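You operate a simulated robot arm through the tools that you are given. There is no shell and no other tool. Be economical: measure what you need, move in short steps, check, and stop when the job is done.

The job below is to be done with a simulated robot arm. You get a single attempt, and the scene is never put back.

Task
Swap the pink dot cartridge in machine 8 for the blue dot one on top of the grey shelf stand.
Fine: light on first; the stand is the one between machines 6 and 7; pink dot one on top of it, blue dot one upright in the holder; then light off, door shut and latched. Set down upright: pink dot cartridge, blue dot cartridge.
Where things are to end (x, y in the base frame): pink dot cartridge within 60 mm of [960, -1930].

It is judged by the outcome, as a careful person would: the job done as asked, and still so three seconds after it is handed in. It fails if anything else is knocked over, pushed out of place, dropped, spilled or broken.

Robot
A 7-joint arm with a two-finger parallel gripper on a trunk, on a base that drives. Base frame: it is fixed to the floor where the robot stands at the start and does not move with it; the origin is under the middle of the robot, x ahead of it, y to its left, z up. Lengths are in mm, angles in rad, forces in N, time in s.
With the tool pointing down near the work surface it reaches from about 100 to 480 mm from the robot's upright axis, wherever it stands. Its first joint turns from -2.897 to 2.897 rad. Places, roughly: blue dot cartridge [1000, -2000, 250]; cartridge holder [500, -700, 700]; fan knob [600, -900, 1200]; light switch [500, -700, 1100]; machine eight brake pedal [200, -900, 200]; machine eight door [200, -1200, 1100]; machine eight latch [100, -1300, 1200]; machine eight stay [300, -1100, 900]; machine five latch [900, -3800, 1200]; machine five stay [1100, -3600, 900]; machine four stay [1300, -4500, 900]; machine seven latch [400, -1300, 1300]; machine six latch [600, -2800, 1200]; machine six stay [800, -2600, 900]; mode lever [500, -900, 1100]; number eight machine [600, -800, 600]. Payload 1.57 kg.
The tool frame sits at the grasp point between the pads (the TCP): z along the fingers, y along the line on which they close. The tips reach 30 mm beyond it. Largest opening 110 mm; finger width 24, thickness 12; the body of the gripper, 48 by 112 mm, starts 78 mm behind the TCP.
Orientation is that of the tool frame in the base frame, as a unit quaternion [x, y, z, w]. With the fingers straight down and closing along the base's y, the tool's x points along the base's -x, its y along +y and its z along -z.

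Tools
- The arm moves only by the tool servo_tool. Its argument "rows" is one flat list of numbers, 7 for each row, row after row: the finger opening in m, from 0 to 0.11, then the shift along the base's x, y, z in m, then the turn, a rotation vector about the base's x, y, z in rad. In form: [claw, x, y, z, ax, ay, az, claw, x, y, z, ax, ay, az, ...]. A call has 1 to 12 rows; each row is the pose to reach, as a shift and turn from the pose commanded when the call began. Each row takes 0.2 s and may step no farther than 50 mm and 0.15 rad from the row before; otherwise, or with a gripper value out of range, the whole call is refused. Where a pose cannot be reached the arm comes as near as it can. A force on the tool above 90 N (or 10 N above the force at the start of the call, whichever is more), or a blocked arm, ends the call early, and 0.2 s more pass. Each finger travels about 45 mm/s and halts on what it meets, pressing with about 35 N; the grip force reading is that of the motor and also rises with nothing between the fingers. The clock runs only during rows and for 0.2 s after the last one: add rows that repeat a pose to give the fingers time. The reply holds the time, the measured pose of the TCP, the force on the tool along the base axes, the opening and the grip force, in the units named above and with some noise, with the torque about the TCP (base axes, N m) and any sound that the robot's microphone picked up.
- Cameras (640 x 400 px; columns grow to the right, rows downward): "scene" is now at [-30.8, 65.2, 1477.1]; the picture's right is [-0.95, -0.31, -0.00], its down [-0.11, 0.33, -0.94] and it looks along [0.29, -0.89, -0.34] (base axes); focal length 260 px, centre (320, 200). "wrist" rides on the gripper at [70, 16, -141] in the tool frame; the picture's right is [-0.23, 0.97, 0.00], its down [-0.86, -0.20, -0.48] and it looks along [-0.47, -0.11, 0.88] (tool axes); focal length 222 px, centre (320, 200). There is no depth. A picture from a camera that has moved, and an enlarged one, comes with that camera's place and axes in the base frame and with its lens.
- snapshot(camera): a new picture of that camera. It takes no simulated time.
- lift_body(by): slides the trunk up (or, below 0, down) by that many mm; the arm and the scene camera ride with it, the base frame stays. It gives what a move gives, with no picture.
- drive_base(legs): drives the robot by 1 to 6 legs, each [ahead, turn to the left] in mm and rad, along the robot's own axes; the way and the turn of a leg run together, so that a leg with both is an arc; at most 1500 mm and 3.142 rad a leg. The arm and the cameras ride along, it lands a little off, and it stops where it bumps. It gives what a move gives.
- turn_head(pan, tilt): turns the head with the scene camera to pan (to the left, within 2.705 rad either way) and tilt (down, from -0.506 to 1.204), counted from straight ahead of the robot. It gives what a move gives.
- close_up(camera, box): a new picture of the part [left, top, right, bottom] of that camera's present view, enlarged. It takes no simulated time.
- sign_off(): hands the job in; it is judged then, once.

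Go step by step. Nothing tells you exact positions but the pictures and the camera data: compare them with the known pose of the tool, close in by small moves and look again before you grip or let go. The budget is 120 turns and 98 pictures, counting those below and the enlarged ones. Unless the task says otherwise, let go and move clear before handing in, and close with one line.

The tools are called after "Emit:" by a JSON object that holds its "name" and its "arguments". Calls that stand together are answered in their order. servo_tool: Moves the arm, as the interface text tells. Its arguments: {"type":"object","properties":{"rows":{"type":"array","items":{"type":"number"}}},"required":["rows"]} The other tools are called the same way: lift_body (by) slides the trunk up or down; drive_base (legs) drives the base; turn_head (pan, tilt) turns the head that bears the scene camera; snapshot (camera) takes a picture; close_up (camera, box) takes an enlarged picture of a part of a camera's view; sign_off () hands the job in.

At the start:

```text
time: 0.0
eef_pos: [12.9, -417.6, 1208.6]
tool_rot: [0.003, 1.0, 0.0, 0.001]
force: [0.2, -0.4, -0.9]
moment: [0.02, 0.02, 0.01]
grip_width: 109.9
gripper_force: 0.1
trunk travel left (down, up): [-375.0, 215.0]
robot x, y, heading: [-2.1, -2.4, 0.002]
head pan, tilt: [-1.251, 0.351]
```

scene: 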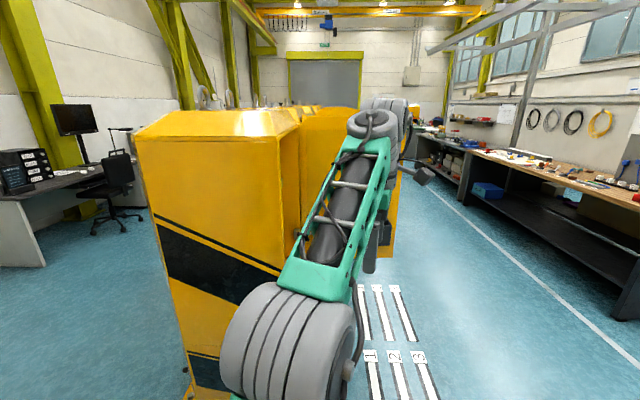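
wrist: 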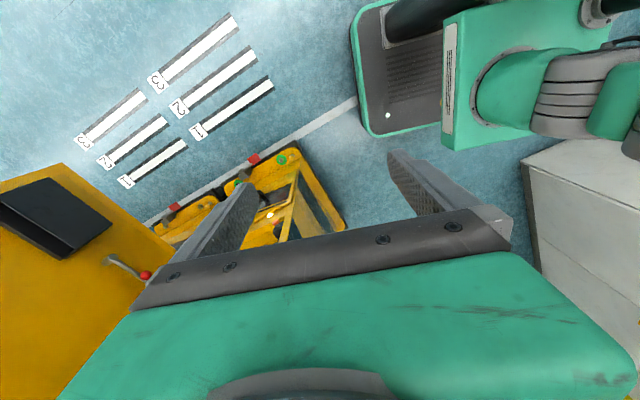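

I see machine 8's yellow side ahead of the camera, with the arm blocking part of the view. I'll look around with the head before moving.

Emit:
{"name": "turn_head", "arguments": {"pan": -0.9, "tilt": 0.5}}

Emit:
{"name": "snapshot", "arguments": {"camera": "scene"}}

Emit:
{"name": "close_up", "arguments": {"camera": "wrist", "box": [0, 100, 360, 325]}}

```text
time: 0.8
eef_pos: [11.8, -417.6, 1210.1]
tool_rot: [0.003, 1.0, 0.0, 0.0]
force: [0.3, -0.3, 0.3]
moment: [-0.01, -0.03, 0.0]
grip_width: 109.8
gripper_force: 0.1
trunk travel left (down, up): [-375.0, 215.0]
robot x, y, heading: [-0.2, 2.3, -0.002]
head pan, tilt: [-0.901, 0.499]
```

```text
95 pictures are left
camera scene: at [-3.5, 82.3, 1463.5], right [-0.78, -0.62, 0.0], down [-0.3, 0.38, -0.88], along [0.54, -0.69, -0.48], focal length 260 px, centre (320, 200)
```

scene: 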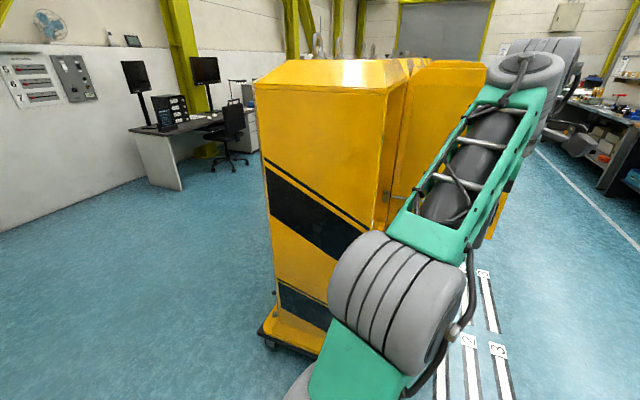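

```text
1.78 times, centred on (180, 212) of wrist
camera zoom: at [-57.0, -400.4, 1349.2], right [0.23, 0.97, 0.0], down [0.85, -0.2, 0.48], along [0.47, -0.11, -0.88], focal length 395 px, centre (569, 178)
```

zoom: 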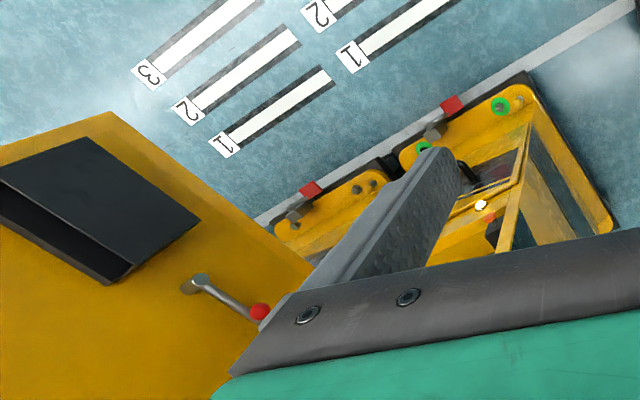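

Machine 8 stands on casters with its door open toward the aisle. I'll look to the aisle side and behind before driving round to its front.

Emit:
{"name": "turn_head", "arguments": {"pan": -2.2, "tilt": 0.6}}

Emit:
{"name": "snapshot", "arguments": {"camera": "scene"}}

Emit:
{"name": "turn_head", "arguments": {"pan": 2.7, "tilt": 0.6}}

Emit:
{"name": "snapshot", "arguments": {"camera": "scene"}}

```text
time: 2.3
eef_pos: [11.4, -416.3, 1209.0]
tool_rot: [0.002, 1.0, 0.0, 0.0]
force: [0.1, 0.1, -0.3]
moment: [0.02, 0.01, -0.04]
grip_width: 109.7
gripper_force: 0.0
trunk travel left (down, up): [-375.0, 215.0]
robot x, y, heading: [-0.5, 3.1, -0.005]
head pan, tilt: [-2.201, 0.6]
```

```text
93 pictures are left
camera scene: at [-112.0, 82.2, 1454.4], right [-0.81, 0.59, 0.0], down [0.33, 0.46, -0.83], along [-0.49, -0.67, -0.56], focal length 260 px, centre (320, 200)
```

scene: 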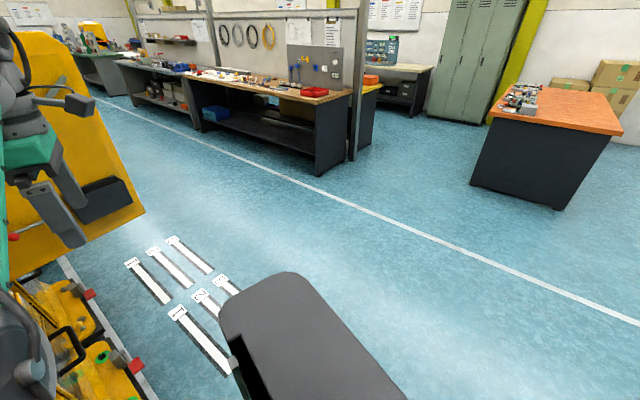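

```text
time: 6.2
eef_pos: [12.4, -417.2, 1208.8]
tool_rot: [0.002, 1.0, 0.0, 0.001]
force: [-0.4, -1.4, -0.7]
moment: [0.01, 0.0, -0.02]
grip_width: 110.2
gripper_force: 0.1
trunk travel left (down, up): [-375.0, 215.0]
robot x, y, heading: [-0.1, -0.5, -0.0]
head pan, tilt: [2.7, 0.6]
```

```text
92 pictures are left
camera scene: at [-139.9, 191.4, 1454.4], right [0.43, 0.9, 0.0], down [0.51, -0.24, -0.83], along [-0.75, 0.35, -0.56], focal length 260 px, centre (320, 200)
```

scene: 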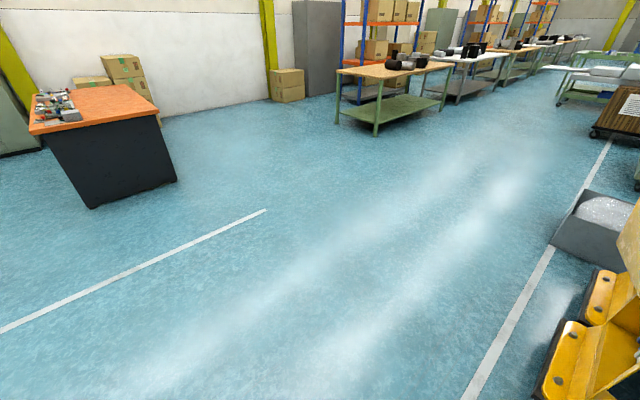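

The aisle behind is clear. I'll back out into the aisle and turn right, so I face the front of machine 8.

Emit:
{"name": "drive_base", "arguments": {"legs": [[-700, 0], [0, -0.7]]}}

Emit:
{"name": "turn_head", "arguments": {"pan": 0.1, "tilt": 0.45}}

Emit:
{"name": "snapshot", "arguments": {"camera": "scene"}}

```text
time: 11.8
eef_pos: [-946.8, -327.2, 1208.7]
tool_rot: [0.346, 0.938, 0.0, 0.0]
force: [-0.8, 0.5, -0.3]
moment: [0.01, -0.03, 0.0]
grip_width: 110.2
gripper_force: 0.0
trunk travel left (down, up): [-375.0, 215.0]
robot x, y, heading: [-686.3, -1.2, -0.701]
head pan, tilt: [2.7, 0.6]
```

```text
time: 14.2
eef_pos: [-946.8, -327.3, 1208.6]
tool_rot: [0.345, 0.939, 0.0, 0.001]
force: [0.4, 0.6, -0.5]
moment: [-0.02, 0.02, 0.0]
grip_width: 110.0
gripper_force: 0.0
trunk travel left (down, up): [-375.0, 215.0]
robot x, y, heading: [-686.8, -4.1, -0.702]
head pan, tilt: [0.099, 0.45]
```

```text
91 pictures are left
camera scene: at [-557.2, 103.3, 1468.0], right [-0.57, -0.82, 0.0], down [-0.36, 0.25, -0.9], along [0.74, -0.51, -0.44], focal length 260 px, centre (320, 200)
```

scene: 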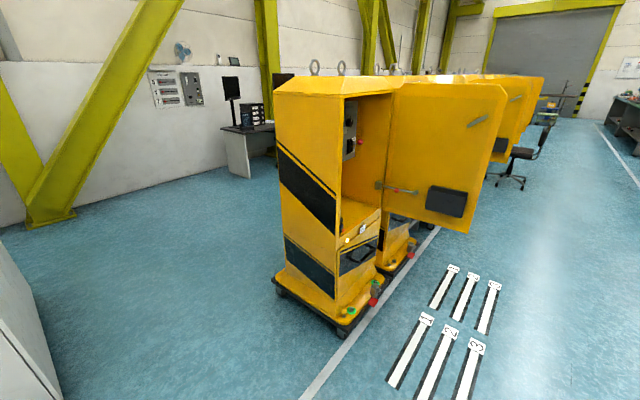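

Now I can see the open machine 8: interior, stay, door with latch and pocket. Zooming in.

Emit:
{"name": "close_up", "arguments": {"camera": "scene", "box": [260, 60, 520, 222]}}

Emit:
{"name": "close_up", "arguments": {"camera": "scene", "box": [270, 200, 450, 312]}}

```text
2.46 times, centred on (390, 141) of scene
camera zoom: at [-557.2, 103.3, 1468.0], right [-0.57, -0.82, 0.0], down [-0.36, 0.25, -0.9], along [0.74, -0.51, -0.44], focal length 641 px, centre (148, 345)
```

zoom: 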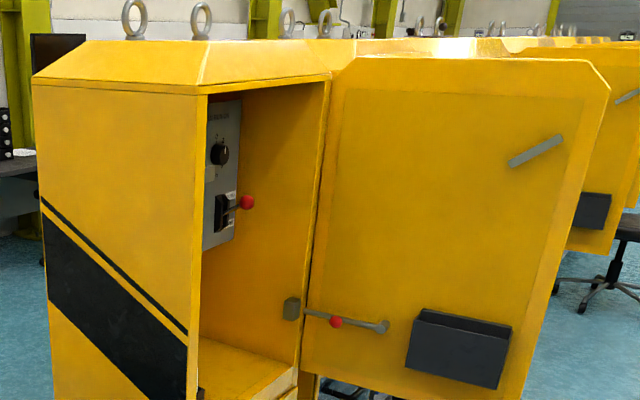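

```text
3.56 times, centred on (360, 256) of scene
camera zoom: at [-557.2, 103.3, 1468.0], right [-0.57, -0.82, 0.0], down [-0.36, 0.25, -0.9], along [0.74, -0.51, -0.44], focal length 926 px, centre (178, 1)
```

zoom: 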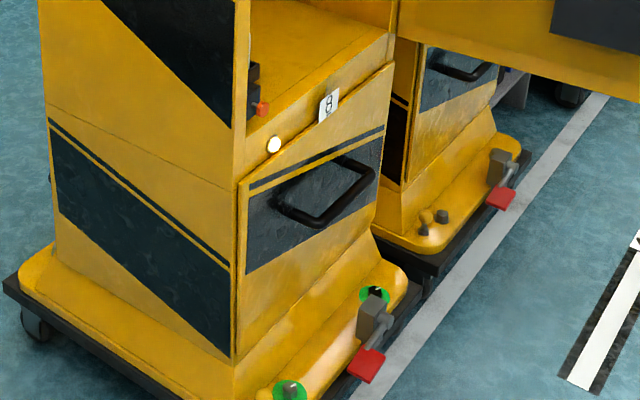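

The row of machines runs about 15° off my y axis; machine 8 faces roughly [-0.97,-0.26]. I'll drive to stand squarely in front of it.

Emit:
{"name": "drive_base", "arguments": {"legs": [[0, -0.87], [1080, 0], [0, 1.83]]}}

Emit:
{"name": "turn_head", "arguments": {"pan": 0.0, "tilt": 0.35}}

Emit:
{"name": "snapshot", "arguments": {"camera": "scene"}}

Emit:
{"name": "snapshot", "arguments": {"camera": "wrist"}}

```text
time: 26.4
eef_pos: [-566.9, -1490.1, 1208.8]
tool_rot: [-0.128, 0.992, 0.0, 0.0]
force: [0.1, -0.1, -0.2]
moment: [-0.01, -0.02, 0.01]
grip_width: 109.7
gripper_force: 0.1
trunk travel left (down, up): [-375.0, 215.0]
robot x, y, heading: [-681.8, -1087.4, 0.26]
head pan, tilt: [0.099, 0.45]
```

```text
time: 27.1
eef_pos: [-566.8, -1488.8, 1208.2]
tool_rot: [-0.128, 0.992, -0.001, 0.001]
force: [-0.1, 0.0, -0.6]
moment: [0.01, 0.02, 0.01]
grip_width: 109.8
gripper_force: 0.0
trunk travel left (down, up): [-375.0, 215.0]
robot x, y, heading: [-686.4, -1089.6, 0.262]
head pan, tilt: [0.0, 0.351]
```

```text
88 pictures are left
camera scene: at [-692.1, -931.8, 1477.2], right [0.26, -0.97, 0.0], down [-0.33, -0.09, -0.94], along [0.91, 0.24, -0.34], focal length 260 px, centre (320, 200)
```

scene: 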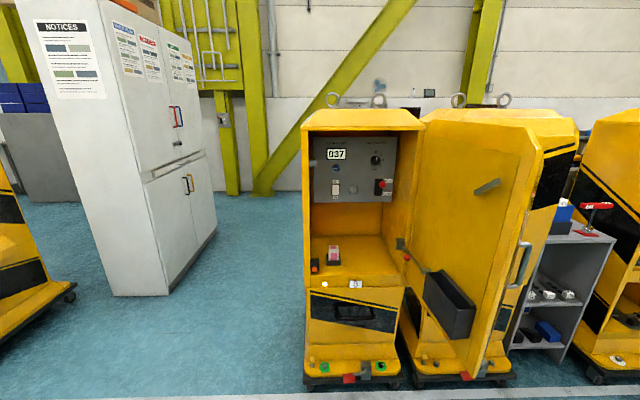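

```text
87 pictures are left
camera wrist: at [-636.7, -1490.5, 1349.2], right [-0.03, 1.0, 0.0], down [0.88, 0.02, 0.48], along [0.48, 0.01, -0.88], focal length 222 px, centre (320, 200)
```

wrist: 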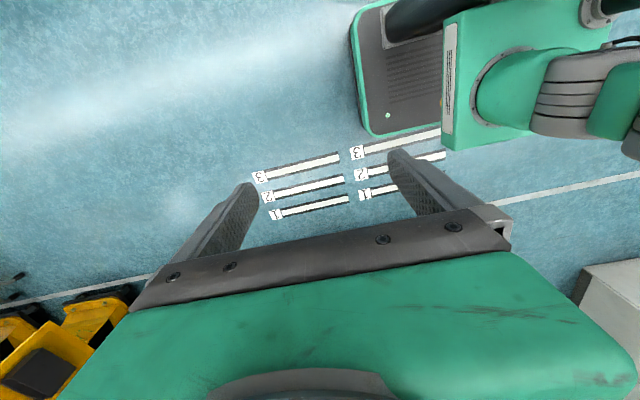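

An excellent frontal view: panel on the back wall, cartridge in its holder on the floor of the cavity, stay at lower right, grey stand between 7 and 6. Zooming in on the details.

Emit:
{"name": "close_up", "arguments": {"camera": "scene", "box": [300, 115, 428, 195]}}

Emit:
{"name": "close_up", "arguments": {"camera": "scene", "box": [300, 210, 428, 290]}}

Emit:
{"name": "close_up", "arguments": {"camera": "scene", "box": [480, 180, 640, 380]}}

Emit:
{"name": "close_up", "arguments": {"camera": "scene", "box": [300, 330, 428, 400]}}

Emit:
{"name": "close_up", "arguments": {"camera": "scene", "box": [390, 160, 550, 260]}}

```text
5.00 times, centred on (364, 155) of scene
camera zoom: at [-692.1, -931.8, 1477.2], right [0.26, -0.97, 0.0], down [-0.33, -0.09, -0.94], along [0.91, 0.24, -0.34], focal length 1303 px, centre (100, 425)
```

zoom: 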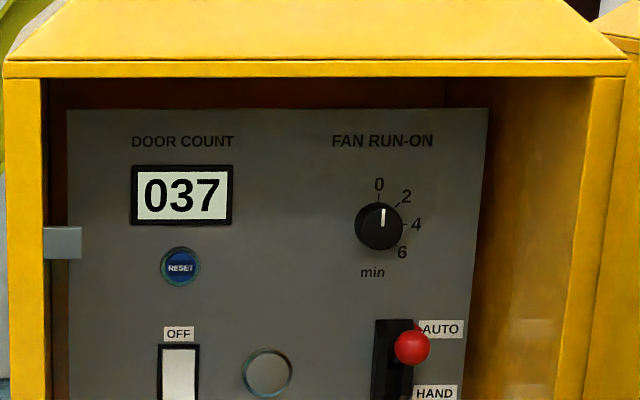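

```text
5.00 times, centred on (364, 250) of scene
camera zoom: at [-692.1, -931.8, 1477.2], right [0.26, -0.97, 0.0], down [-0.33, -0.09, -0.94], along [0.91, 0.24, -0.34], focal length 1303 px, centre (100, -50)
```

zoom: 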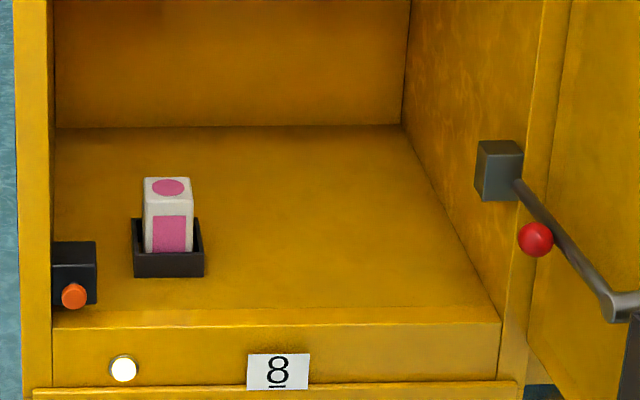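

```text
2.00 times, centred on (560, 280) of scene
camera zoom: at [-692.1, -931.8, 1477.2], right [0.26, -0.97, 0.0], down [-0.33, -0.09, -0.94], along [0.91, 0.24, -0.34], focal length 521 px, centre (-160, 40)
```

zoom: 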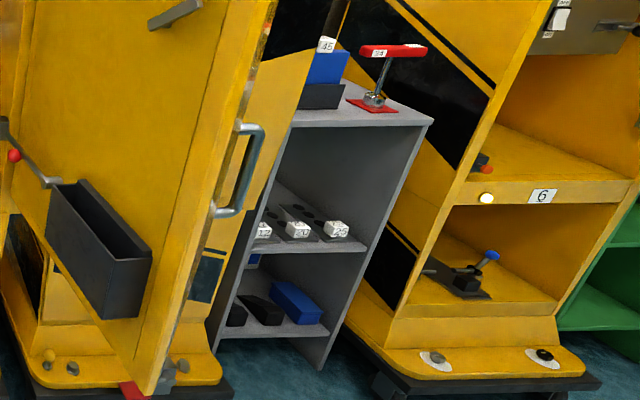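

```text
5.00 times, centred on (364, 365) of scene
camera zoom: at [-692.1, -931.8, 1477.2], right [0.26, -0.97, 0.0], down [-0.33, -0.09, -0.94], along [0.91, 0.24, -0.34], focal length 1303 px, centre (100, -625)
```

zoom: 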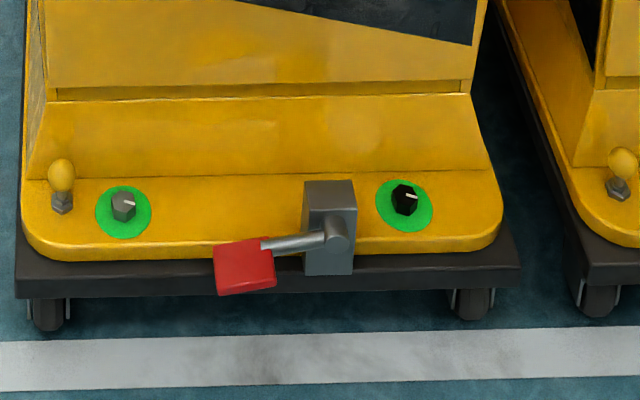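

```text
4.00 times, centred on (470, 210) of scene
camera zoom: at [-692.1, -931.8, 1477.2], right [0.26, -0.97, 0.0], down [-0.33, -0.09, -0.94], along [0.91, 0.24, -0.34], focal length 1042 px, centre (-280, 160)
```

zoom: 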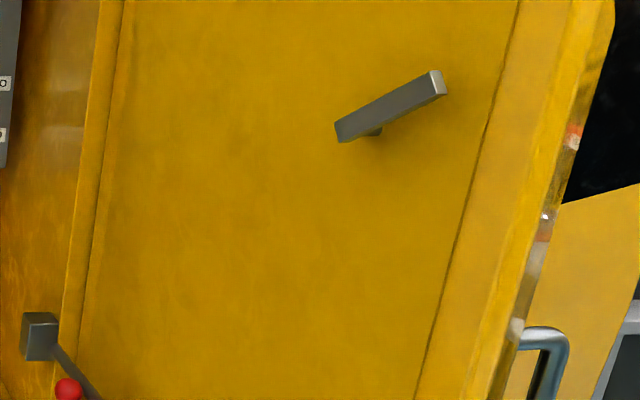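

I've understood the cabinet: rocker light switch at panel lower left (now OFF presumably), cartridge in its black holder, door switch with orange plunger at left. Now I need a direct view of the grey stand.

Emit:
{"name": "drive_base", "arguments": {"legs": [[0, -1.53], [1200, 0], [0, 1.53]]}}

Emit:
{"name": "snapshot", "arguments": {"camera": "scene"}}

```text
time: 40.5
eef_pos: [-237.3, -2623.3, 1208.4]
tool_rot: [-0.12, 0.993, 0.0, -0.001]
force: [-0.2, -0.9, -0.8]
moment: [-0.02, 0.0, -0.02]
grip_width: 110.1
gripper_force: 0.2
trunk travel left (down, up): [-375.0, 215.0]
robot x, y, heading: [-350.3, -2218.3, 0.246]
head pan, tilt: [0.0, 0.351]
```

```text
81 pictures are left
camera scene: at [-354.2, -2064.1, 1477.2], right [0.24, -0.97, 0.0], down [-0.33, -0.08, -0.94], along [0.91, 0.23, -0.34], focal length 260 px, centre (320, 200)
```

scene: 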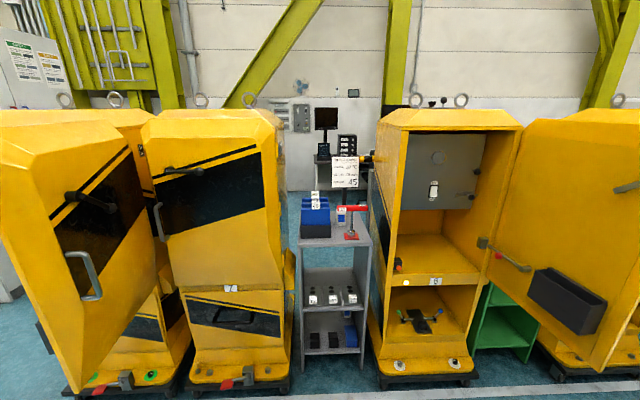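

Emit:
{"name": "close_up", "arguments": {"camera": "scene", "box": [285, 180, 385, 243]}}

Emit:
{"name": "close_up", "arguments": {"camera": "scene", "box": [285, 255, 385, 380]}}

Emit:
{"name": "close_up", "arguments": {"camera": "scene", "box": [0, 120, 320, 320]}}

Emit:
{"name": "close_up", "arguments": {"camera": "scene", "box": [60, 340, 316, 400]}}

```text
6.35 times, centred on (335, 212) of scene
camera zoom: at [-354.2, -2064.1, 1477.2], right [0.24, -0.97, 0.0], down [-0.33, -0.08, -0.94], along [0.91, 0.23, -0.34], focal length 1654 px, centre (225, 127)
```

zoom: 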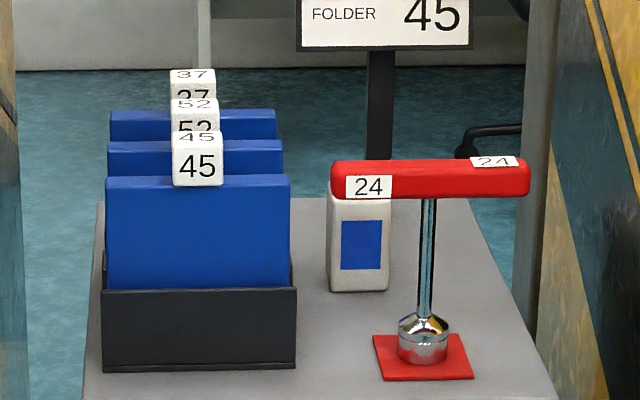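

```text
3.20 times, centred on (335, 318) of scene
camera zoom: at [-354.2, -2064.1, 1477.2], right [0.24, -0.97, 0.0], down [-0.33, -0.08, -0.94], along [0.91, 0.23, -0.34], focal length 834 px, centre (272, -176)
```

zoom: 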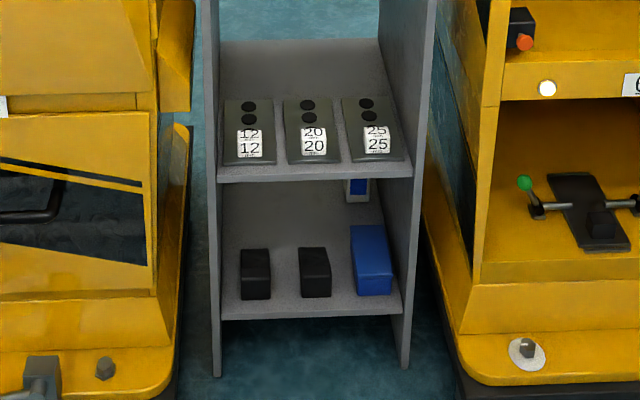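

```text
2.00 times, centred on (160, 220) of scene
camera zoom: at [-354.2, -2064.1, 1477.2], right [0.24, -0.97, 0.0], down [-0.33, -0.08, -0.94], along [0.91, 0.23, -0.34], focal length 521 px, centre (640, 160)
```

zoom: 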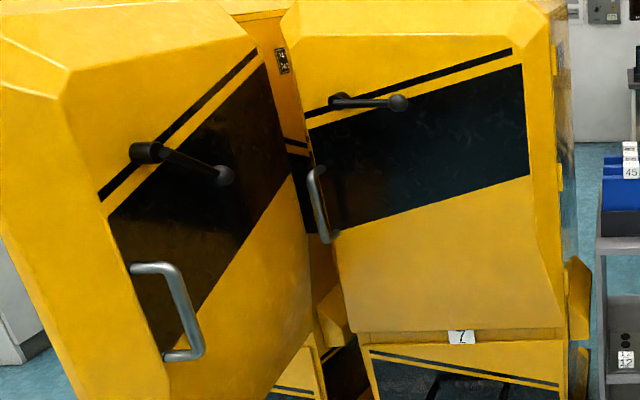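

```text
2.50 times, centred on (188, 370) of scene
camera zoom: at [-354.2, -2064.1, 1477.2], right [0.24, -0.97, 0.0], down [-0.33, -0.08, -0.94], along [0.91, 0.23, -0.34], focal length 651 px, centre (650, -225)
```

zoom: 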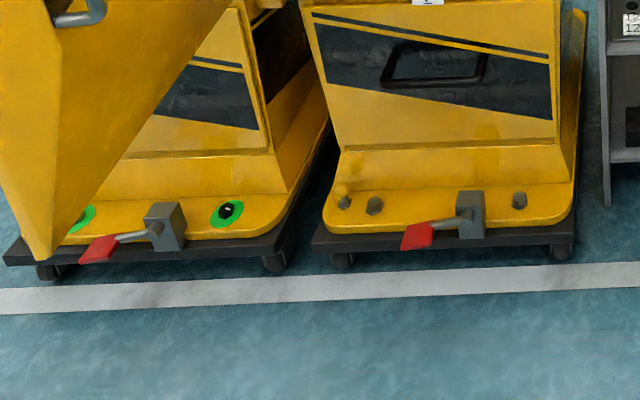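

I see one white cartridge on the stand top behind the red handle (24), and another with a blue square at the back of the lower shelf. I need to see their dots, so I'll raise the trunk and go closer.

Emit:
{"name": "lift_body", "arguments": {"by": 210}}

Emit:
{"name": "drive_base", "arguments": {"legs": [[450, 0]]}}

Emit:
{"name": "turn_head", "arguments": {"pan": 0.0, "tilt": 0.7}}

Emit:
{"name": "snapshot", "arguments": {"camera": "scene"}}

```text
time: 42.8
eef_pos: [-236.2, -2623.6, 1418.6]
tool_rot: [-0.119, 0.993, 0.0, 0.0]
force: [-0.8, 0.0, -0.7]
moment: [0.01, 0.0, 0.01]
grip_width: 109.9
gripper_force: 0.1
trunk travel left (down, up): [-585.0, 5.0]
robot x, y, heading: [-352.2, -2220.2, 0.24]
head pan, tilt: [0.0, 0.351]
```

```text
time: 45.5
eef_pos: [196.1, -2514.5, 1419.5]
tool_rot: [-0.121, 0.993, -0.001, 0.0]
force: [-0.3, -0.4, -0.1]
moment: [-0.01, 0.01, -0.01]
grip_width: 110.2
gripper_force: 0.1
trunk travel left (down, up): [-585.0, 5.0]
robot x, y, heading: [80.2, -2108.9, 0.246]
head pan, tilt: [0.0, 0.351]
```

```text
time: 46.3
eef_pos: [195.1, -2514.8, 1419.0]
tool_rot: [-0.121, 0.993, 0.001, 0.0]
force: [-0.3, 0.3, -0.1]
moment: [-0.02, -0.01, 0.0]
grip_width: 110.0
gripper_force: 0.1
trunk travel left (down, up): [-585.0, 5.0]
robot x, y, heading: [82.4, -2114.0, 0.244]
head pan, tilt: [0.0, 0.7]
```

```text
76 pictures are left
camera scene: at [68.5, -1958.5, 1655.9], right [0.24, -0.97, 0.0], down [-0.62, -0.16, -0.77], along [0.74, 0.19, -0.64], focal length 260 px, centre (320, 200)
```

scene: 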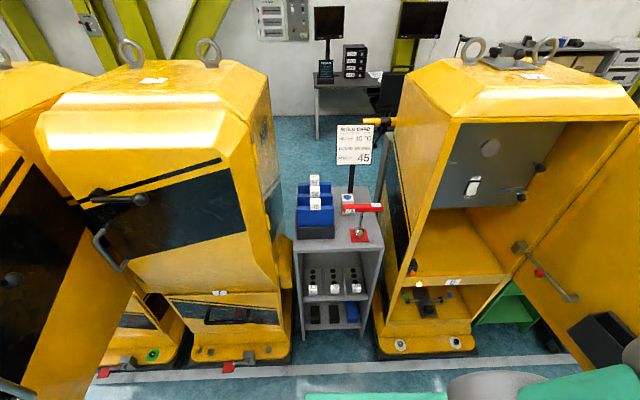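

Emit:
{"name": "close_up", "arguments": {"camera": "scene", "box": [285, 165, 395, 250]}}

Emit:
{"name": "close_up", "arguments": {"camera": "scene", "box": [290, 240, 380, 335]}}

```text
4.71 times, centred on (340, 208) of scene
camera zoom: at [68.5, -1958.5, 1655.9], right [0.24, -0.97, 0.0], down [-0.62, -0.16, -0.77], along [0.74, 0.19, -0.64], focal length 1226 px, centre (226, 165)
```

zoom: 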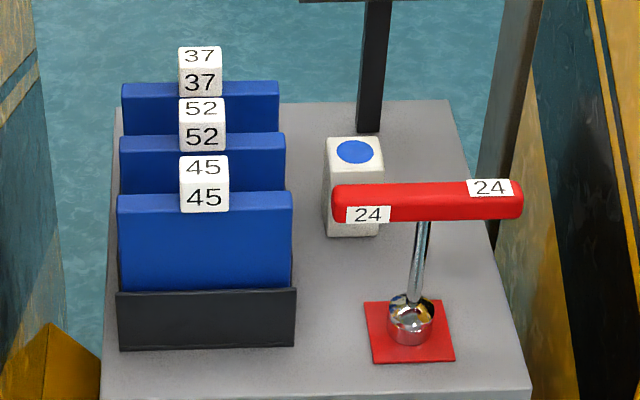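

```text
4.21 times, centred on (335, 288) of scene
camera zoom: at [68.5, -1958.5, 1655.9], right [0.24, -0.97, 0.0], down [-0.62, -0.16, -0.77], along [0.74, 0.19, -0.64], focal length 1097 px, centre (257, -168)
```

zoom: 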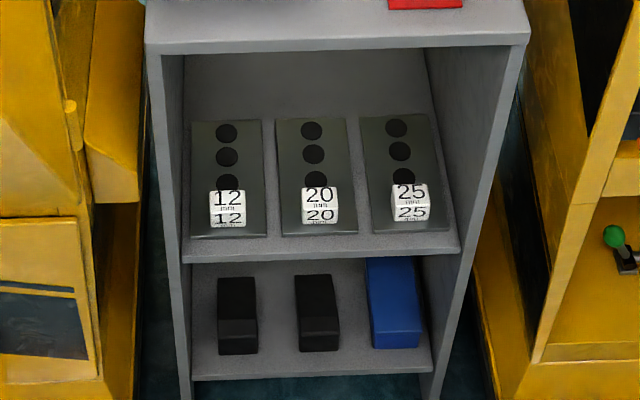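

The cartridge on top has the blue dot (centre about [936,-1864], stand top z≈862). Next I check my own base footprint by looking down.

Emit:
{"name": "turn_head", "arguments": {"pan": 0.0, "tilt": 1.2}}

Emit:
{"name": "snapshot", "arguments": {"camera": "scene"}}

Emit:
{"name": "turn_head", "arguments": {"pan": -0.9, "tilt": 0.9}}

Emit:
{"name": "snapshot", "arguments": {"camera": "scene"}}

Emit:
{"name": "snapshot", "arguments": {"camera": "wrist"}}

```text
time: 47.2
eef_pos: [196.0, -2516.6, 1419.5]
tool_rot: [-0.121, 0.993, 0.0, 0.0]
force: [0.2, -0.1, -0.1]
moment: [-0.01, -0.01, 0.03]
grip_width: 110.0
gripper_force: 0.0
trunk travel left (down, up): [-585.0, 5.0]
robot x, y, heading: [82.1, -2116.0, 0.246]
head pan, tilt: [0.0, 1.201]
```

```text
73 pictures are left
camera scene: at [40.4, -1965.5, 1619.9], right [0.24, -0.97, 0.0], down [-0.9, -0.23, -0.36], along [0.35, 0.09, -0.93], focal length 260 px, centre (320, 200)
```

scene: 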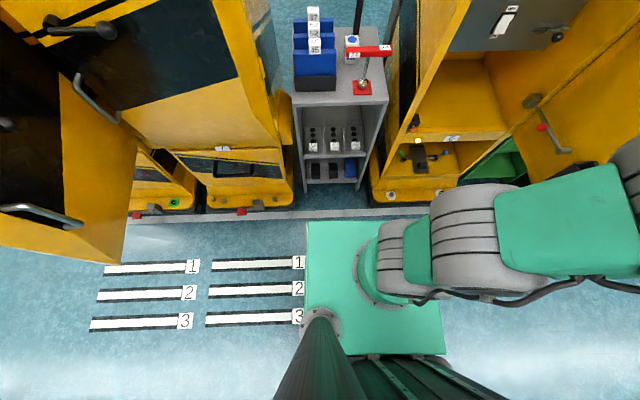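

```text
time: 48.4
eef_pos: [194.9, -2515.9, 1419.8]
tool_rot: [-0.121, 0.993, 0.0, 0.0]
force: [0.5, -0.2, 0.3]
moment: [0.01, 0.02, 0.0]
grip_width: 109.8
gripper_force: 0.1
trunk travel left (down, up): [-585.0, 5.0]
robot x, y, heading: [78.6, -2112.8, 0.241]
head pan, tilt: [-0.901, 0.901]
```

```text
72 pictures are left
camera scene: at [46.1, -2025.1, 1639.6], right [-0.61, -0.79, 0.0], down [-0.62, 0.48, -0.62], along [0.49, -0.38, -0.78], focal length 260 px, centre (320, 200)
```

scene: 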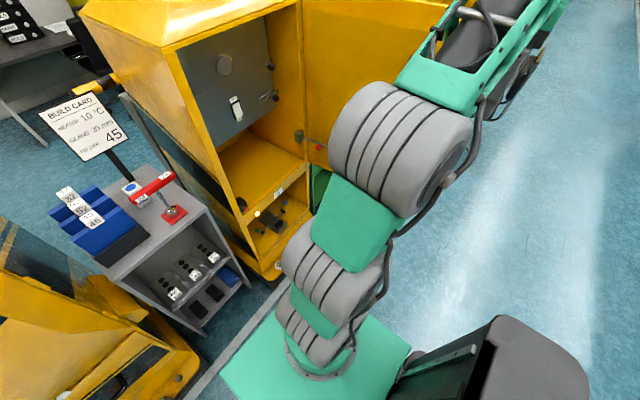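

```text
71 pictures are left
camera wrist: at [124.6, -2515.8, 1559.2], right [-0.01, 1.0, 0.0], down [0.88, 0.01, 0.48], along [0.48, 0.01, -0.88], focal length 222 px, centre (320, 200)
```

wrist: 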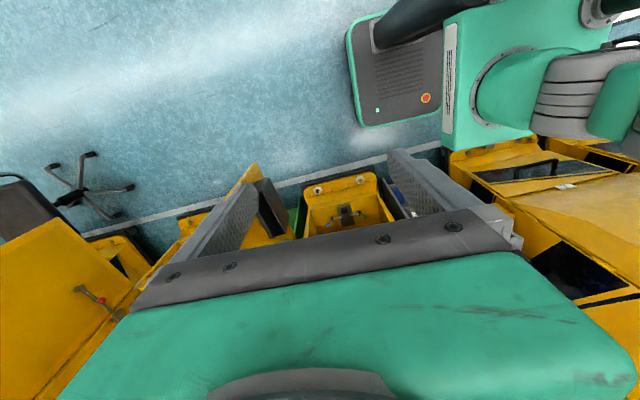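

The floor base extends about 265 mm ahead of my axis, and I know its limits now. I'll back out and drive to a point ~0.75 m in front of machine 8 facing it squarely.

Emit:
{"name": "drive_base", "arguments": {"legs": [[-720, 0], [0, 1.25], [1270, 0], [0, -1.234]]}}

Emit:
{"name": "lift_body", "arguments": {"by": -310}}

```text
time: 64.6
eef_pos: [-416.6, -1397.4, 1418.3]
tool_rot: [-0.18, 0.984, 0.0, -0.001]
force: [-0.2, -0.4, 0.4]
moment: [0.0, -0.01, 0.0]
grip_width: 109.9
gripper_force: 0.1
trunk travel left (down, up): [-585.0, 5.0]
robot x, y, heading: [-573.1, -1013.4, 0.365]
head pan, tilt: [-0.901, 0.901]
```

```text
time: 67.7
eef_pos: [-416.5, -1396.1, 1108.7]
tool_rot: [-0.18, 0.984, 0.0, 0.0]
force: [-0.8, 0.0, 0.2]
moment: [0.01, 0.03, -0.02]
grip_width: 110.4
gripper_force: 0.0
trunk travel left (down, up): [-275.0, 315.0]
robot x, y, heading: [-574.1, -1013.9, 0.363]
head pan, tilt: [-0.901, 0.901]
```

I'll trim the heading, then swing the arm from my right side round to the front in the open aisle.

Emit:
{"name": "drive_base", "arguments": {"legs": [[0, -0.101]]}}

Emit:
{"name": "servo_tool", "arguments": {"rows": [0.05, 0.0428, 0.0154, 0, 0, 0, 0.11, 0.03, 0.0837, 0.0354, 0, 0, 0, 0.22, 0.01, 0.1222, 0.0599, 0, 0, 0, 0.331, 0, 0.1577, 0.0883, 0, 0, 0, 0.441, 0, 0.1898, 0.1204, 0, 0, 0, 0.551, 0, 0.2181, 0.1558, 0, 0, 0, 0.661, 0, 0.2424, 0.1942, 0, 0, 0, 0.771, 0, 0.2625, 0.2353, 0, 0, 0, 0.882, 0, 0.2779, 0.2781, 0, 0, 0, 0.992, 0, 0.2884, 0.3223, 0, 0, 0, 1.102, 0, 0.294, 0.3673, 0, 0, 0, 1.212, 0, 0.2947, 0.4127, 0, 0, 0, 1.322]}}

Emit:
{"name": "servo_tool", "arguments": {"rows": [0, -0.0045, 0.0456, 0, 0, 0, 0.11, 0, -0.0138, 0.0901, 0, 0, 0, 0.221]}}

Emit:
{"name": "turn_head", "arguments": {"pan": 0.0, "tilt": 0.35}}

Emit:
{"name": "snapshot", "arguments": {"camera": "scene"}}

```text
time: 68.6
eef_pos: [-455.8, -1411.3, 1108.1]
tool_rot: [-0.129, 0.992, 0.0, 0.0]
force: [0.0, -0.3, -0.1]
moment: [-0.02, 0.0, -0.01]
grip_width: 110.1
gripper_force: 0.0
trunk travel left (down, up): [-275.0, 315.0]
robot x, y, heading: [-574.1, -1009.7, 0.27]
head pan, tilt: [-0.901, 0.901]
```

```text
time: 71.2
eef_pos: [-158.4, -998.1, 1107.4]
tool_rot: [0.712, -0.702, 0.001, 0.0]
force: [-0.5, 0.8, 0.8]
moment: [-0.01, -0.01, 0.05]
grip_width: 0.1
gripper_force: 21.5
trunk travel left (down, up): [-275.0, 315.0]
robot x, y, heading: [-577.3, -1011.7, 0.265]
head pan, tilt: [-0.901, 0.901]
```

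```text
time: 71.8
eef_pos: [-175.3, -905.4, 1106.2]
tool_rot: [0.785, -0.619, 0.001, 0.0]
force: [-0.2, -0.3, -0.6]
moment: [0.04, 0.02, 0.01]
grip_width: 0.0
gripper_force: 20.8
trunk travel left (down, up): [-275.0, 315.0]
robot x, y, heading: [-574.9, -1013.8, 0.264]
head pan, tilt: [-0.901, 0.901]
```

```text
time: 73.0
eef_pos: [-175.0, -906.1, 1105.2]
tool_rot: [0.784, -0.621, 0.0, 0.0]
force: [-0.3, -0.1, -0.6]
moment: [0.01, -0.02, 0.02]
grip_width: 0.0
gripper_force: 21.5
trunk travel left (down, up): [-275.0, 315.0]
robot x, y, heading: [-575.6, -1013.6, 0.262]
head pan, tilt: [0.0, 0.351]
```

```text
70 pictures are left
camera scene: at [-584.7, -854.3, 1377.1], right [0.26, -0.97, 0.0], down [-0.33, -0.09, -0.94], along [0.91, 0.24, -0.34], focal length 260 px, centre (320, 200)
```

scene: 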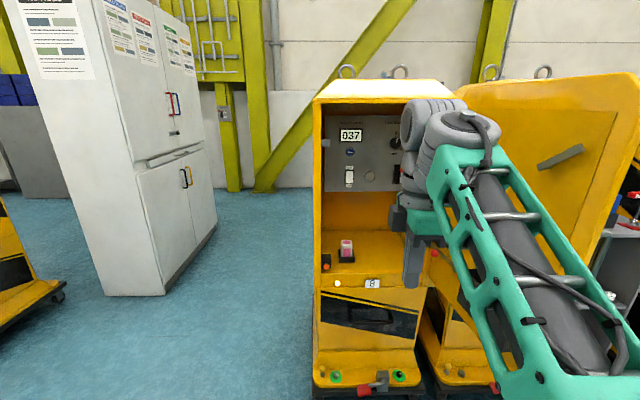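

The arm now points forward. Zooming in on the panel and cavity from this second viewpoint for triangulation.

Emit:
{"name": "close_up", "arguments": {"camera": "scene", "box": [310, 115, 422, 185]}}

Emit:
{"name": "close_up", "arguments": {"camera": "scene", "box": [310, 220, 422, 290]}}

```text
5.71 times, centred on (366, 150) of scene
camera zoom: at [-584.7, -854.3, 1377.1], right [0.26, -0.97, 0.0], down [-0.33, -0.09, -0.94], along [0.91, 0.24, -0.34], focal length 1489 px, centre (57, 486)
```

zoom: 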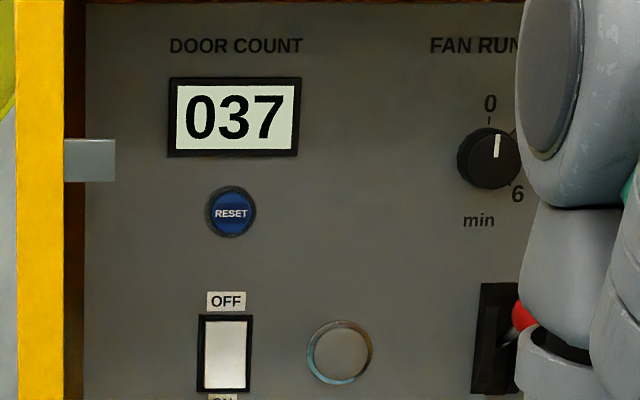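

```text
5.71 times, centred on (366, 255) of scene
camera zoom: at [-584.7, -854.3, 1377.1], right [0.26, -0.97, 0.0], down [-0.33, -0.09, -0.94], along [0.91, 0.24, -0.34], focal length 1489 px, centre (57, -114)
```

zoom: 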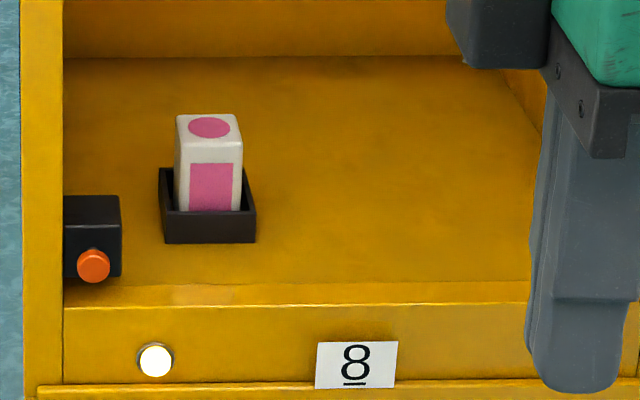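

Estimates (row frame): rocker at about t=806, z 1040–1103, panel depth d≈350; pink cartridge top at t≈794, d≈275, z≈781. I'll pitch the closed gripper to point forward while still well clear of the machine.

Emit:
{"name": "servo_tool", "arguments": {"rows": [0, 0.0087, 0.0024, 0, 0.037, -0.1379, 0, 0, 0.0174, 0.0047, 0, 0.074, -0.2759, 0, 0, 0.0261, 0.0071, 0, 0.111, -0.4138, 0, 0, 0.0348, 0.0094, 0, 0.148, -0.5518, 0, 0, 0.0435, 0.0118, 0, 0.185, -0.6897, 0, 0, 0.0522, 0.0141, 0, 0.2219, -0.8276, 0, 0, 0.0609, 0.0165, 0, 0.2589, -0.9656, 0, 0, 0.0696, 0.0188, 0, 0.2959, -1.1035, 0, 0, 0.0783, 0.0212, 0, 0.3329, -1.2415, 0, 0, 0.087, 0.0235, 0, 0.3699, -1.3794, 0, 0, 0.0957, 0.0259, 0, 0.4069, -1.5173, 0]}}

Emit:
{"name": "snapshot", "arguments": {"camera": "wrist"}}

```text
time: 74.3
eef_pos: [-69.1, -881.9, 1031.9]
tool_rot: [0.748, -0.597, 0.181, -0.226]
force: [0.1, 0.4, -0.9]
moment: [0.01, -0.03, 0.02]
grip_width: 0.0
gripper_force: 20.9
out of reach, approached as far as the arm can: row 6
trunk travel left (down, up): [-275.0, 315.0]
robot x, y, heading: [-574.2, -1009.8, 0.262]
head pan, tilt: [0.0, 0.351]
stopped in row 6: the arm was blocked; the commanded pose is now the measured one
```

```text
67 pictures are left
camera wrist: at [-143.0, -969.7, 1139.8], right [-0.84, 0.04, -0.54], down [-0.29, 0.81, 0.51], along [0.46, 0.58, -0.67], focal length 222 px, centre (320, 200)
```

wrist: 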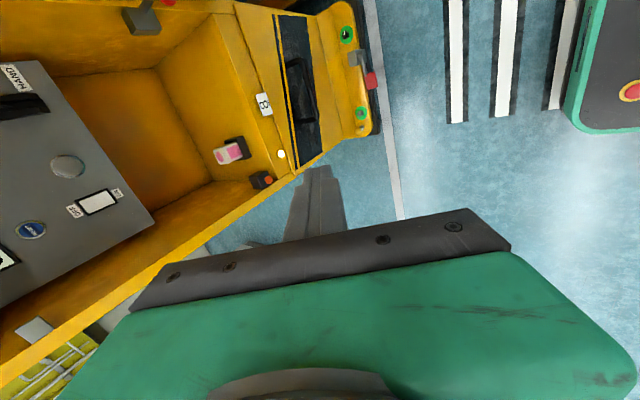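

The arm stopped at about 0.6 rad of pitch. I'll try pivoting about the wrist instead, keeping the wrist where it is.

Emit:
{"name": "servo_tool", "arguments": {"rows": [0, 0.024, 0.0064, 0.0194, 0.0386, -0.1439, 0, 0, 0.0448, 0.012, 0.0422, 0.0772, -0.2878, 0, 0, 0.0622, 0.0167, 0.0681, 0.1158, -0.4317, 0, 0, 0.0756, 0.0203, 0.0963, 0.1544, -0.5756, 0, 0, 0.0848, 0.0227, 0.1263, 0.193, -0.7195, 0, 0, 0.0896, 0.024, 0.1574, 0.2316, -0.8634, 0]}}

Emit:
{"name": "snapshot", "arguments": {"camera": "scene"}}

```text
time: 75.7
eef_pos: [16.5, -858.3, 1193.1]
tool_rot: [0.574, -0.465, 0.411, -0.535]
force: [0.4, -0.3, 0.2]
moment: [-0.02, 0.04, 0.0]
grip_width: 0.1
gripper_force: 21.1
trunk travel left (down, up): [-275.0, 315.0]
robot x, y, heading: [-578.5, -1009.8, 0.268]
head pan, tilt: [0.0, 0.351]
```

```text
66 pictures are left
camera scene: at [-576.6, -851.7, 1376.2], right [0.26, -0.97, 0.0], down [-0.34, -0.09, -0.94], along [0.9, 0.24, -0.35], focal length 260 px, centre (320, 200)
```

scene: 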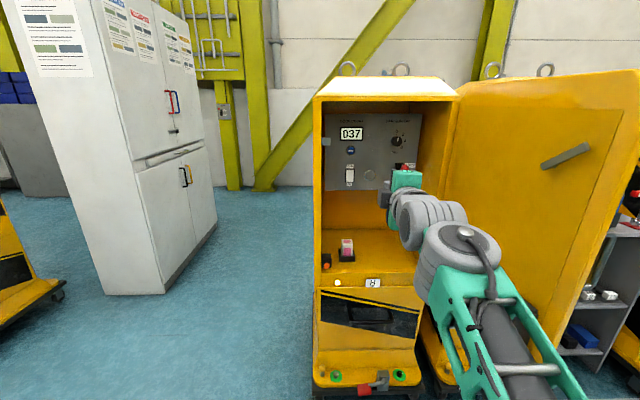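

The gripper now points nearly straight at the cabinet. I'll lower it to rocker height, align sideways, and drive closer by 380 mm.

Emit:
{"name": "servo_tool", "arguments": {"rows": [0, -0.002, 0.0065, -0.035, 0.008, -0.0295, 0, 0, -0.0035, 0.013, -0.07, 0.0155, -0.058, 0, 0, -0.005, 0.0195, -0.105, 0.0233, -0.087, 0, 0, -0.007, 0.026, -0.141, 0.0233, -0.087, 0]}}

Emit:
{"name": "drive_base", "arguments": {"legs": [[380, 0]]}}

Emit:
{"name": "snapshot", "arguments": {"camera": "scene"}}

Emit:
{"name": "snapshot", "arguments": {"camera": "wrist"}}

```text
time: 76.9
eef_pos: [23.7, -866.9, 1041.1]
tool_rot: [-0.538, 0.468, -0.448, 0.539]
force: [-0.5, -0.3, 0.7]
moment: [0.02, 0.02, -0.03]
grip_width: 0.0
gripper_force: 20.9
trunk travel left (down, up): [-275.0, 315.0]
robot x, y, heading: [-576.3, -1007.8, 0.262]
head pan, tilt: [0.0, 0.351]
stopped in row 4: the arm was blocked; the commanded pose is now the measured one
```

```text
time: 79.3
eef_pos: [384.2, -780.2, 1043.4]
tool_rot: [-0.535, 0.472, -0.45, 0.537]
force: [-0.2, -0.1, 0.2]
moment: [0.0, 0.04, -0.02]
grip_width: 0.0
gripper_force: 21.1
trunk travel left (down, up): [-275.0, 315.0]
robot x, y, heading: [-221.4, -917.3, 0.258]
head pan, tilt: [0.0, 0.351]
```

```text
65 pictures are left
camera scene: at [-216.2, -754.5, 1376.8], right [0.25, -0.97, 0.0], down [-0.34, -0.09, -0.94], along [0.91, 0.24, -0.35], focal length 260 px, centre (320, 200)
```

scene: 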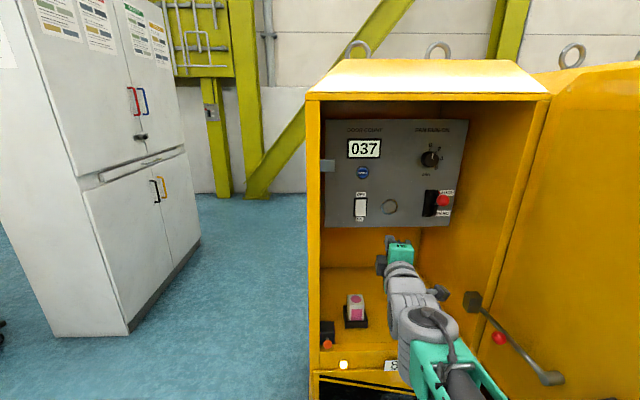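

```text
64 pictures are left
camera wrist: at [254.9, -869.4, 1028.5], right [-0.05, 0.25, -0.97], down [-0.6, 0.77, 0.23], along [0.8, 0.59, 0.1], focal length 222 px, centre (320, 200)
```

wrist: 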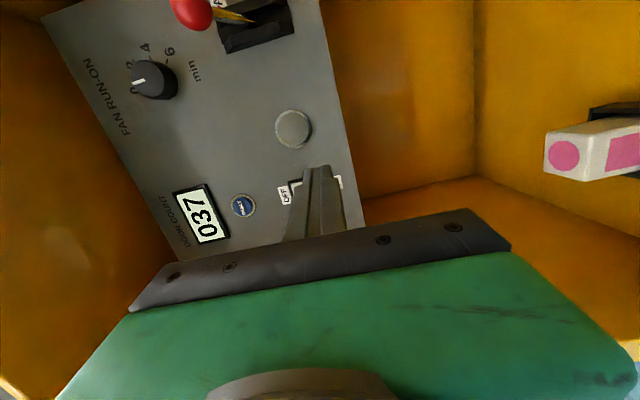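

Triangulation puts the rocker centre at t=807, d≈366, z≈1067; my gripper is 46 mm too far right and yawed by 0.11. I'll correct that.

Emit:
{"name": "servo_tool", "arguments": {"rows": [0, -0.004, 0.015, 0.003, 0, 0, 0.04, 0, -0.008, 0.03, 0.006, 0, 0, 0.08, 0, -0.012, 0.0444, 0.008, 0, 0, 0.11, 0, -0.012, 0.0444, 0.008, 0, 0, 0.11]}}

Emit:
{"name": "close_up", "arguments": {"camera": "scene", "box": [310, 160, 470, 260]}}

Emit:
{"name": "snapshot", "arguments": {"camera": "wrist"}}

```text
time: 80.3
eef_pos: [364.9, -737.0, 1058.1]
tool_rot: [-0.558, 0.441, -0.421, 0.563]
force: [-1.1, 0.4, -0.4]
moment: [0.03, 0.02, -0.03]
grip_width: 0.0
gripper_force: 22.2
trunk travel left (down, up): [-275.0, 315.0]
robot x, y, heading: [-219.3, -913.6, 0.253]
head pan, tilt: [0.0, 0.351]
```

```text
4.00 times, centred on (390, 210) of scene
camera zoom: at [-223.4, -758.1, 1377.5], right [0.25, -0.97, 0.0], down [-0.33, -0.09, -0.94], along [0.91, 0.24, -0.34], focal length 1042 px, centre (40, 160)
```

zoom: 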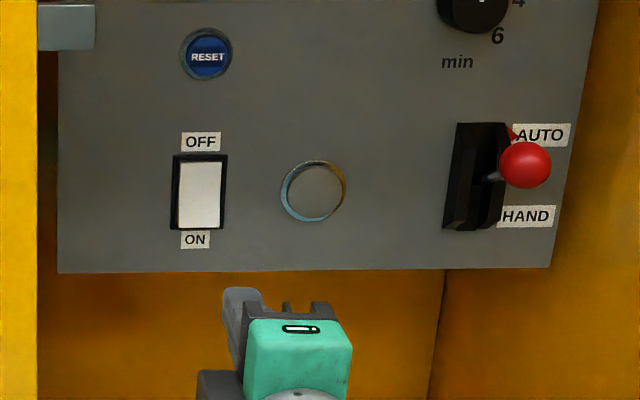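

```text
62 pictures are left
camera wrist: at [247.6, -840.0, 1041.3], right [-0.08, 0.24, -0.97], down [-0.68, 0.7, 0.23], along [0.73, 0.68, 0.11], focal length 222 px, centre (320, 200)
```

wrist: 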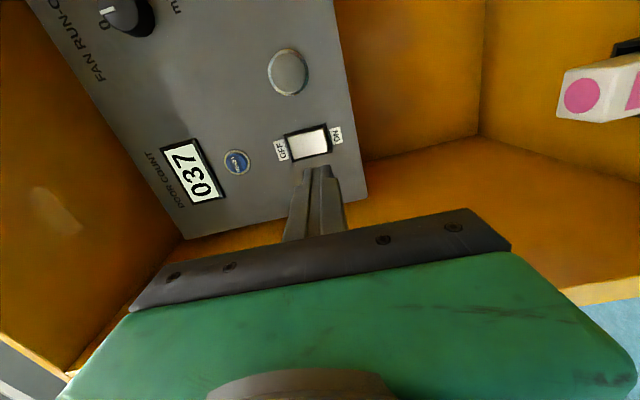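

I'm aligned with the rocker, aiming at its ON half. I'll advance 80 mm and look again.

Emit:
{"name": "servo_tool", "arguments": {"rows": [0, 0.0193, 0.0052, 0, 0, 0, 0, 0, 0.0386, 0.0104, 0, 0, 0, 0, 0, 0.058, 0.0155, 0, 0, 0, 0, 0, 0.0773, 0.0207, 0, 0, 0, 0]}}

Emit:
{"name": "snapshot", "arguments": {"camera": "wrist"}}

Emit:
{"name": "close_up", "arguments": {"camera": "scene", "box": [310, 160, 470, 260]}}

```text
time: 81.3
eef_pos: [441.0, -718.9, 1056.3]
tool_rot: [-0.558, 0.441, -0.42, 0.564]
force: [0.4, -0.2, 0.7]
moment: [0.0, 0.04, -0.01]
grip_width: 0.0
gripper_force: 21.3
trunk travel left (down, up): [-275.0, 315.0]
robot x, y, heading: [-217.2, -917.9, 0.258]
head pan, tilt: [0.0, 0.351]
```

```text
61 pictures are left
camera wrist: at [323.5, -821.1, 1039.1], right [-0.08, 0.24, -0.97], down [-0.68, 0.7, 0.23], along [0.73, 0.67, 0.11], focal length 222 px, centre (320, 200)
```

wrist: 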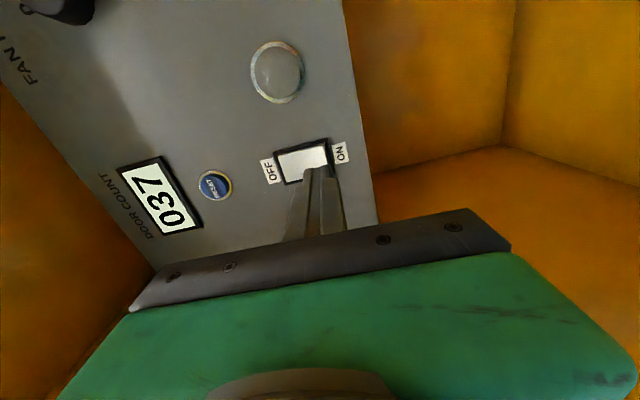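

```text
4.00 times, centred on (390, 210) of scene
camera zoom: at [-224.8, -758.8, 1377.2], right [0.25, -0.97, 0.0], down [-0.33, -0.09, -0.94], along [0.91, 0.24, -0.34], focal length 1042 px, centre (40, 160)
```

zoom: 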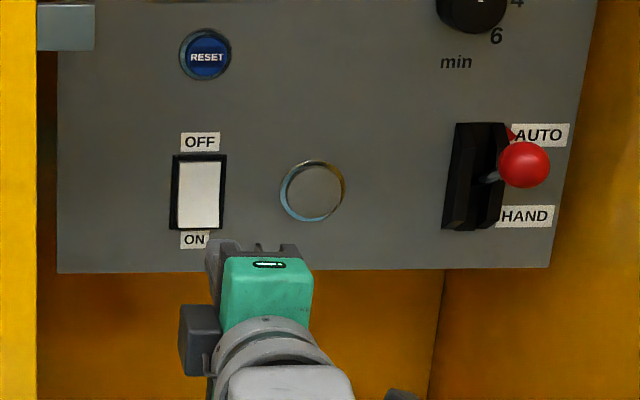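

The panel is about 64 mm ahead of the fingertips, which are lined up on the ON half. I'll approach and press gently.

Emit:
{"name": "servo_tool", "arguments": {"rows": [0, 0.022, 0.007, 0.002, 0, 0, 0, 0, 0.0435, 0.014, 0.003, 0, 0, 0, 0, 0.0483, 0.0155, 0.003, 0, 0, 0, 0, 0.0531, 0.0168, 0.003, 0, 0, 0, 0, 0.058, 0.0181, 0.003, 0, 0, 0, 0, 0.0628, 0.0194, 0.003, 0, 0, 0]}}

Emit:
{"name": "snapshot", "arguments": {"camera": "wrist"}}

```text
time: 82.7
eef_pos: [500.4, -700.7, 1059.2]
tool_rot: [-0.559, 0.44, -0.42, 0.563]
force: [-53.8, -16.1, -14.8]
moment: [-0.05, -0.15, 0.51]
grip_width: 0.0
gripper_force: 21.0
trunk travel left (down, up): [-275.0, 315.0]
robot x, y, heading: [-224.1, -920.4, 0.256]
head pan, tilt: [0.0, 0.351]
```

```text
59 pictures are left
camera wrist: at [381.7, -802.8, 1042.1], right [-0.08, 0.24, -0.97], down [-0.68, 0.7, 0.23], along [0.73, 0.68, 0.11], focal length 222 px, centre (320, 200)
```

wrist: 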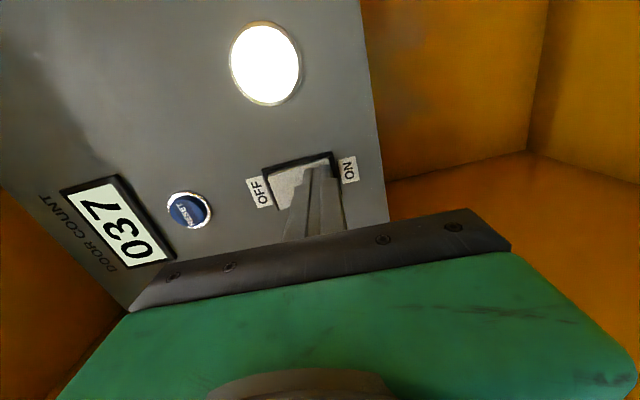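

The lamp is lit: the light is on. Now I retract straight out of the cabinet.

Emit:
{"name": "servo_tool", "arguments": {"rows": [0, -0.0435, -0.0117, 0, 0, 0, 0, 0, -0.087, -0.0233, 0, 0, 0, 0, 0, -0.1304, -0.035, 0, 0, 0, 0, 0, -0.1739, -0.0466, 0.02, 0, 0, 0, 0, -0.2174, -0.0583, 0.06, 0, 0, 0]}}

Emit:
{"name": "drive_base", "arguments": {"legs": [[-150, 0]]}}

Emit:
{"name": "close_up", "arguments": {"camera": "scene", "box": [310, 100, 470, 200]}}

```text
refused: row 5 steps farther than a row can; nothing moved
```

```text
time: 84.1
eef_pos: [360.9, -737.5, 1059.6]
tool_rot: [-0.558, 0.441, -0.421, 0.563]
force: [0.9, -1.0, -0.5]
moment: [-0.02, -0.02, 0.0]
grip_width: 0.2
gripper_force: 21.7
trunk travel left (down, up): [-275.0, 315.0]
robot x, y, heading: [-364.8, -952.5, 0.258]
head pan, tilt: [0.0, 0.351]
```

```text
4.00 times, centred on (390, 150) of scene
camera zoom: at [-368.4, -796.3, 1377.2], right [0.25, -0.97, 0.0], down [-0.33, -0.09, -0.94], along [0.91, 0.24, -0.34], focal length 1042 px, centre (40, 400)
```

zoom: 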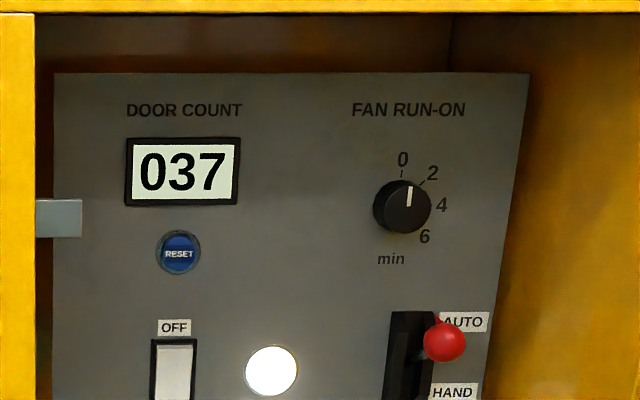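

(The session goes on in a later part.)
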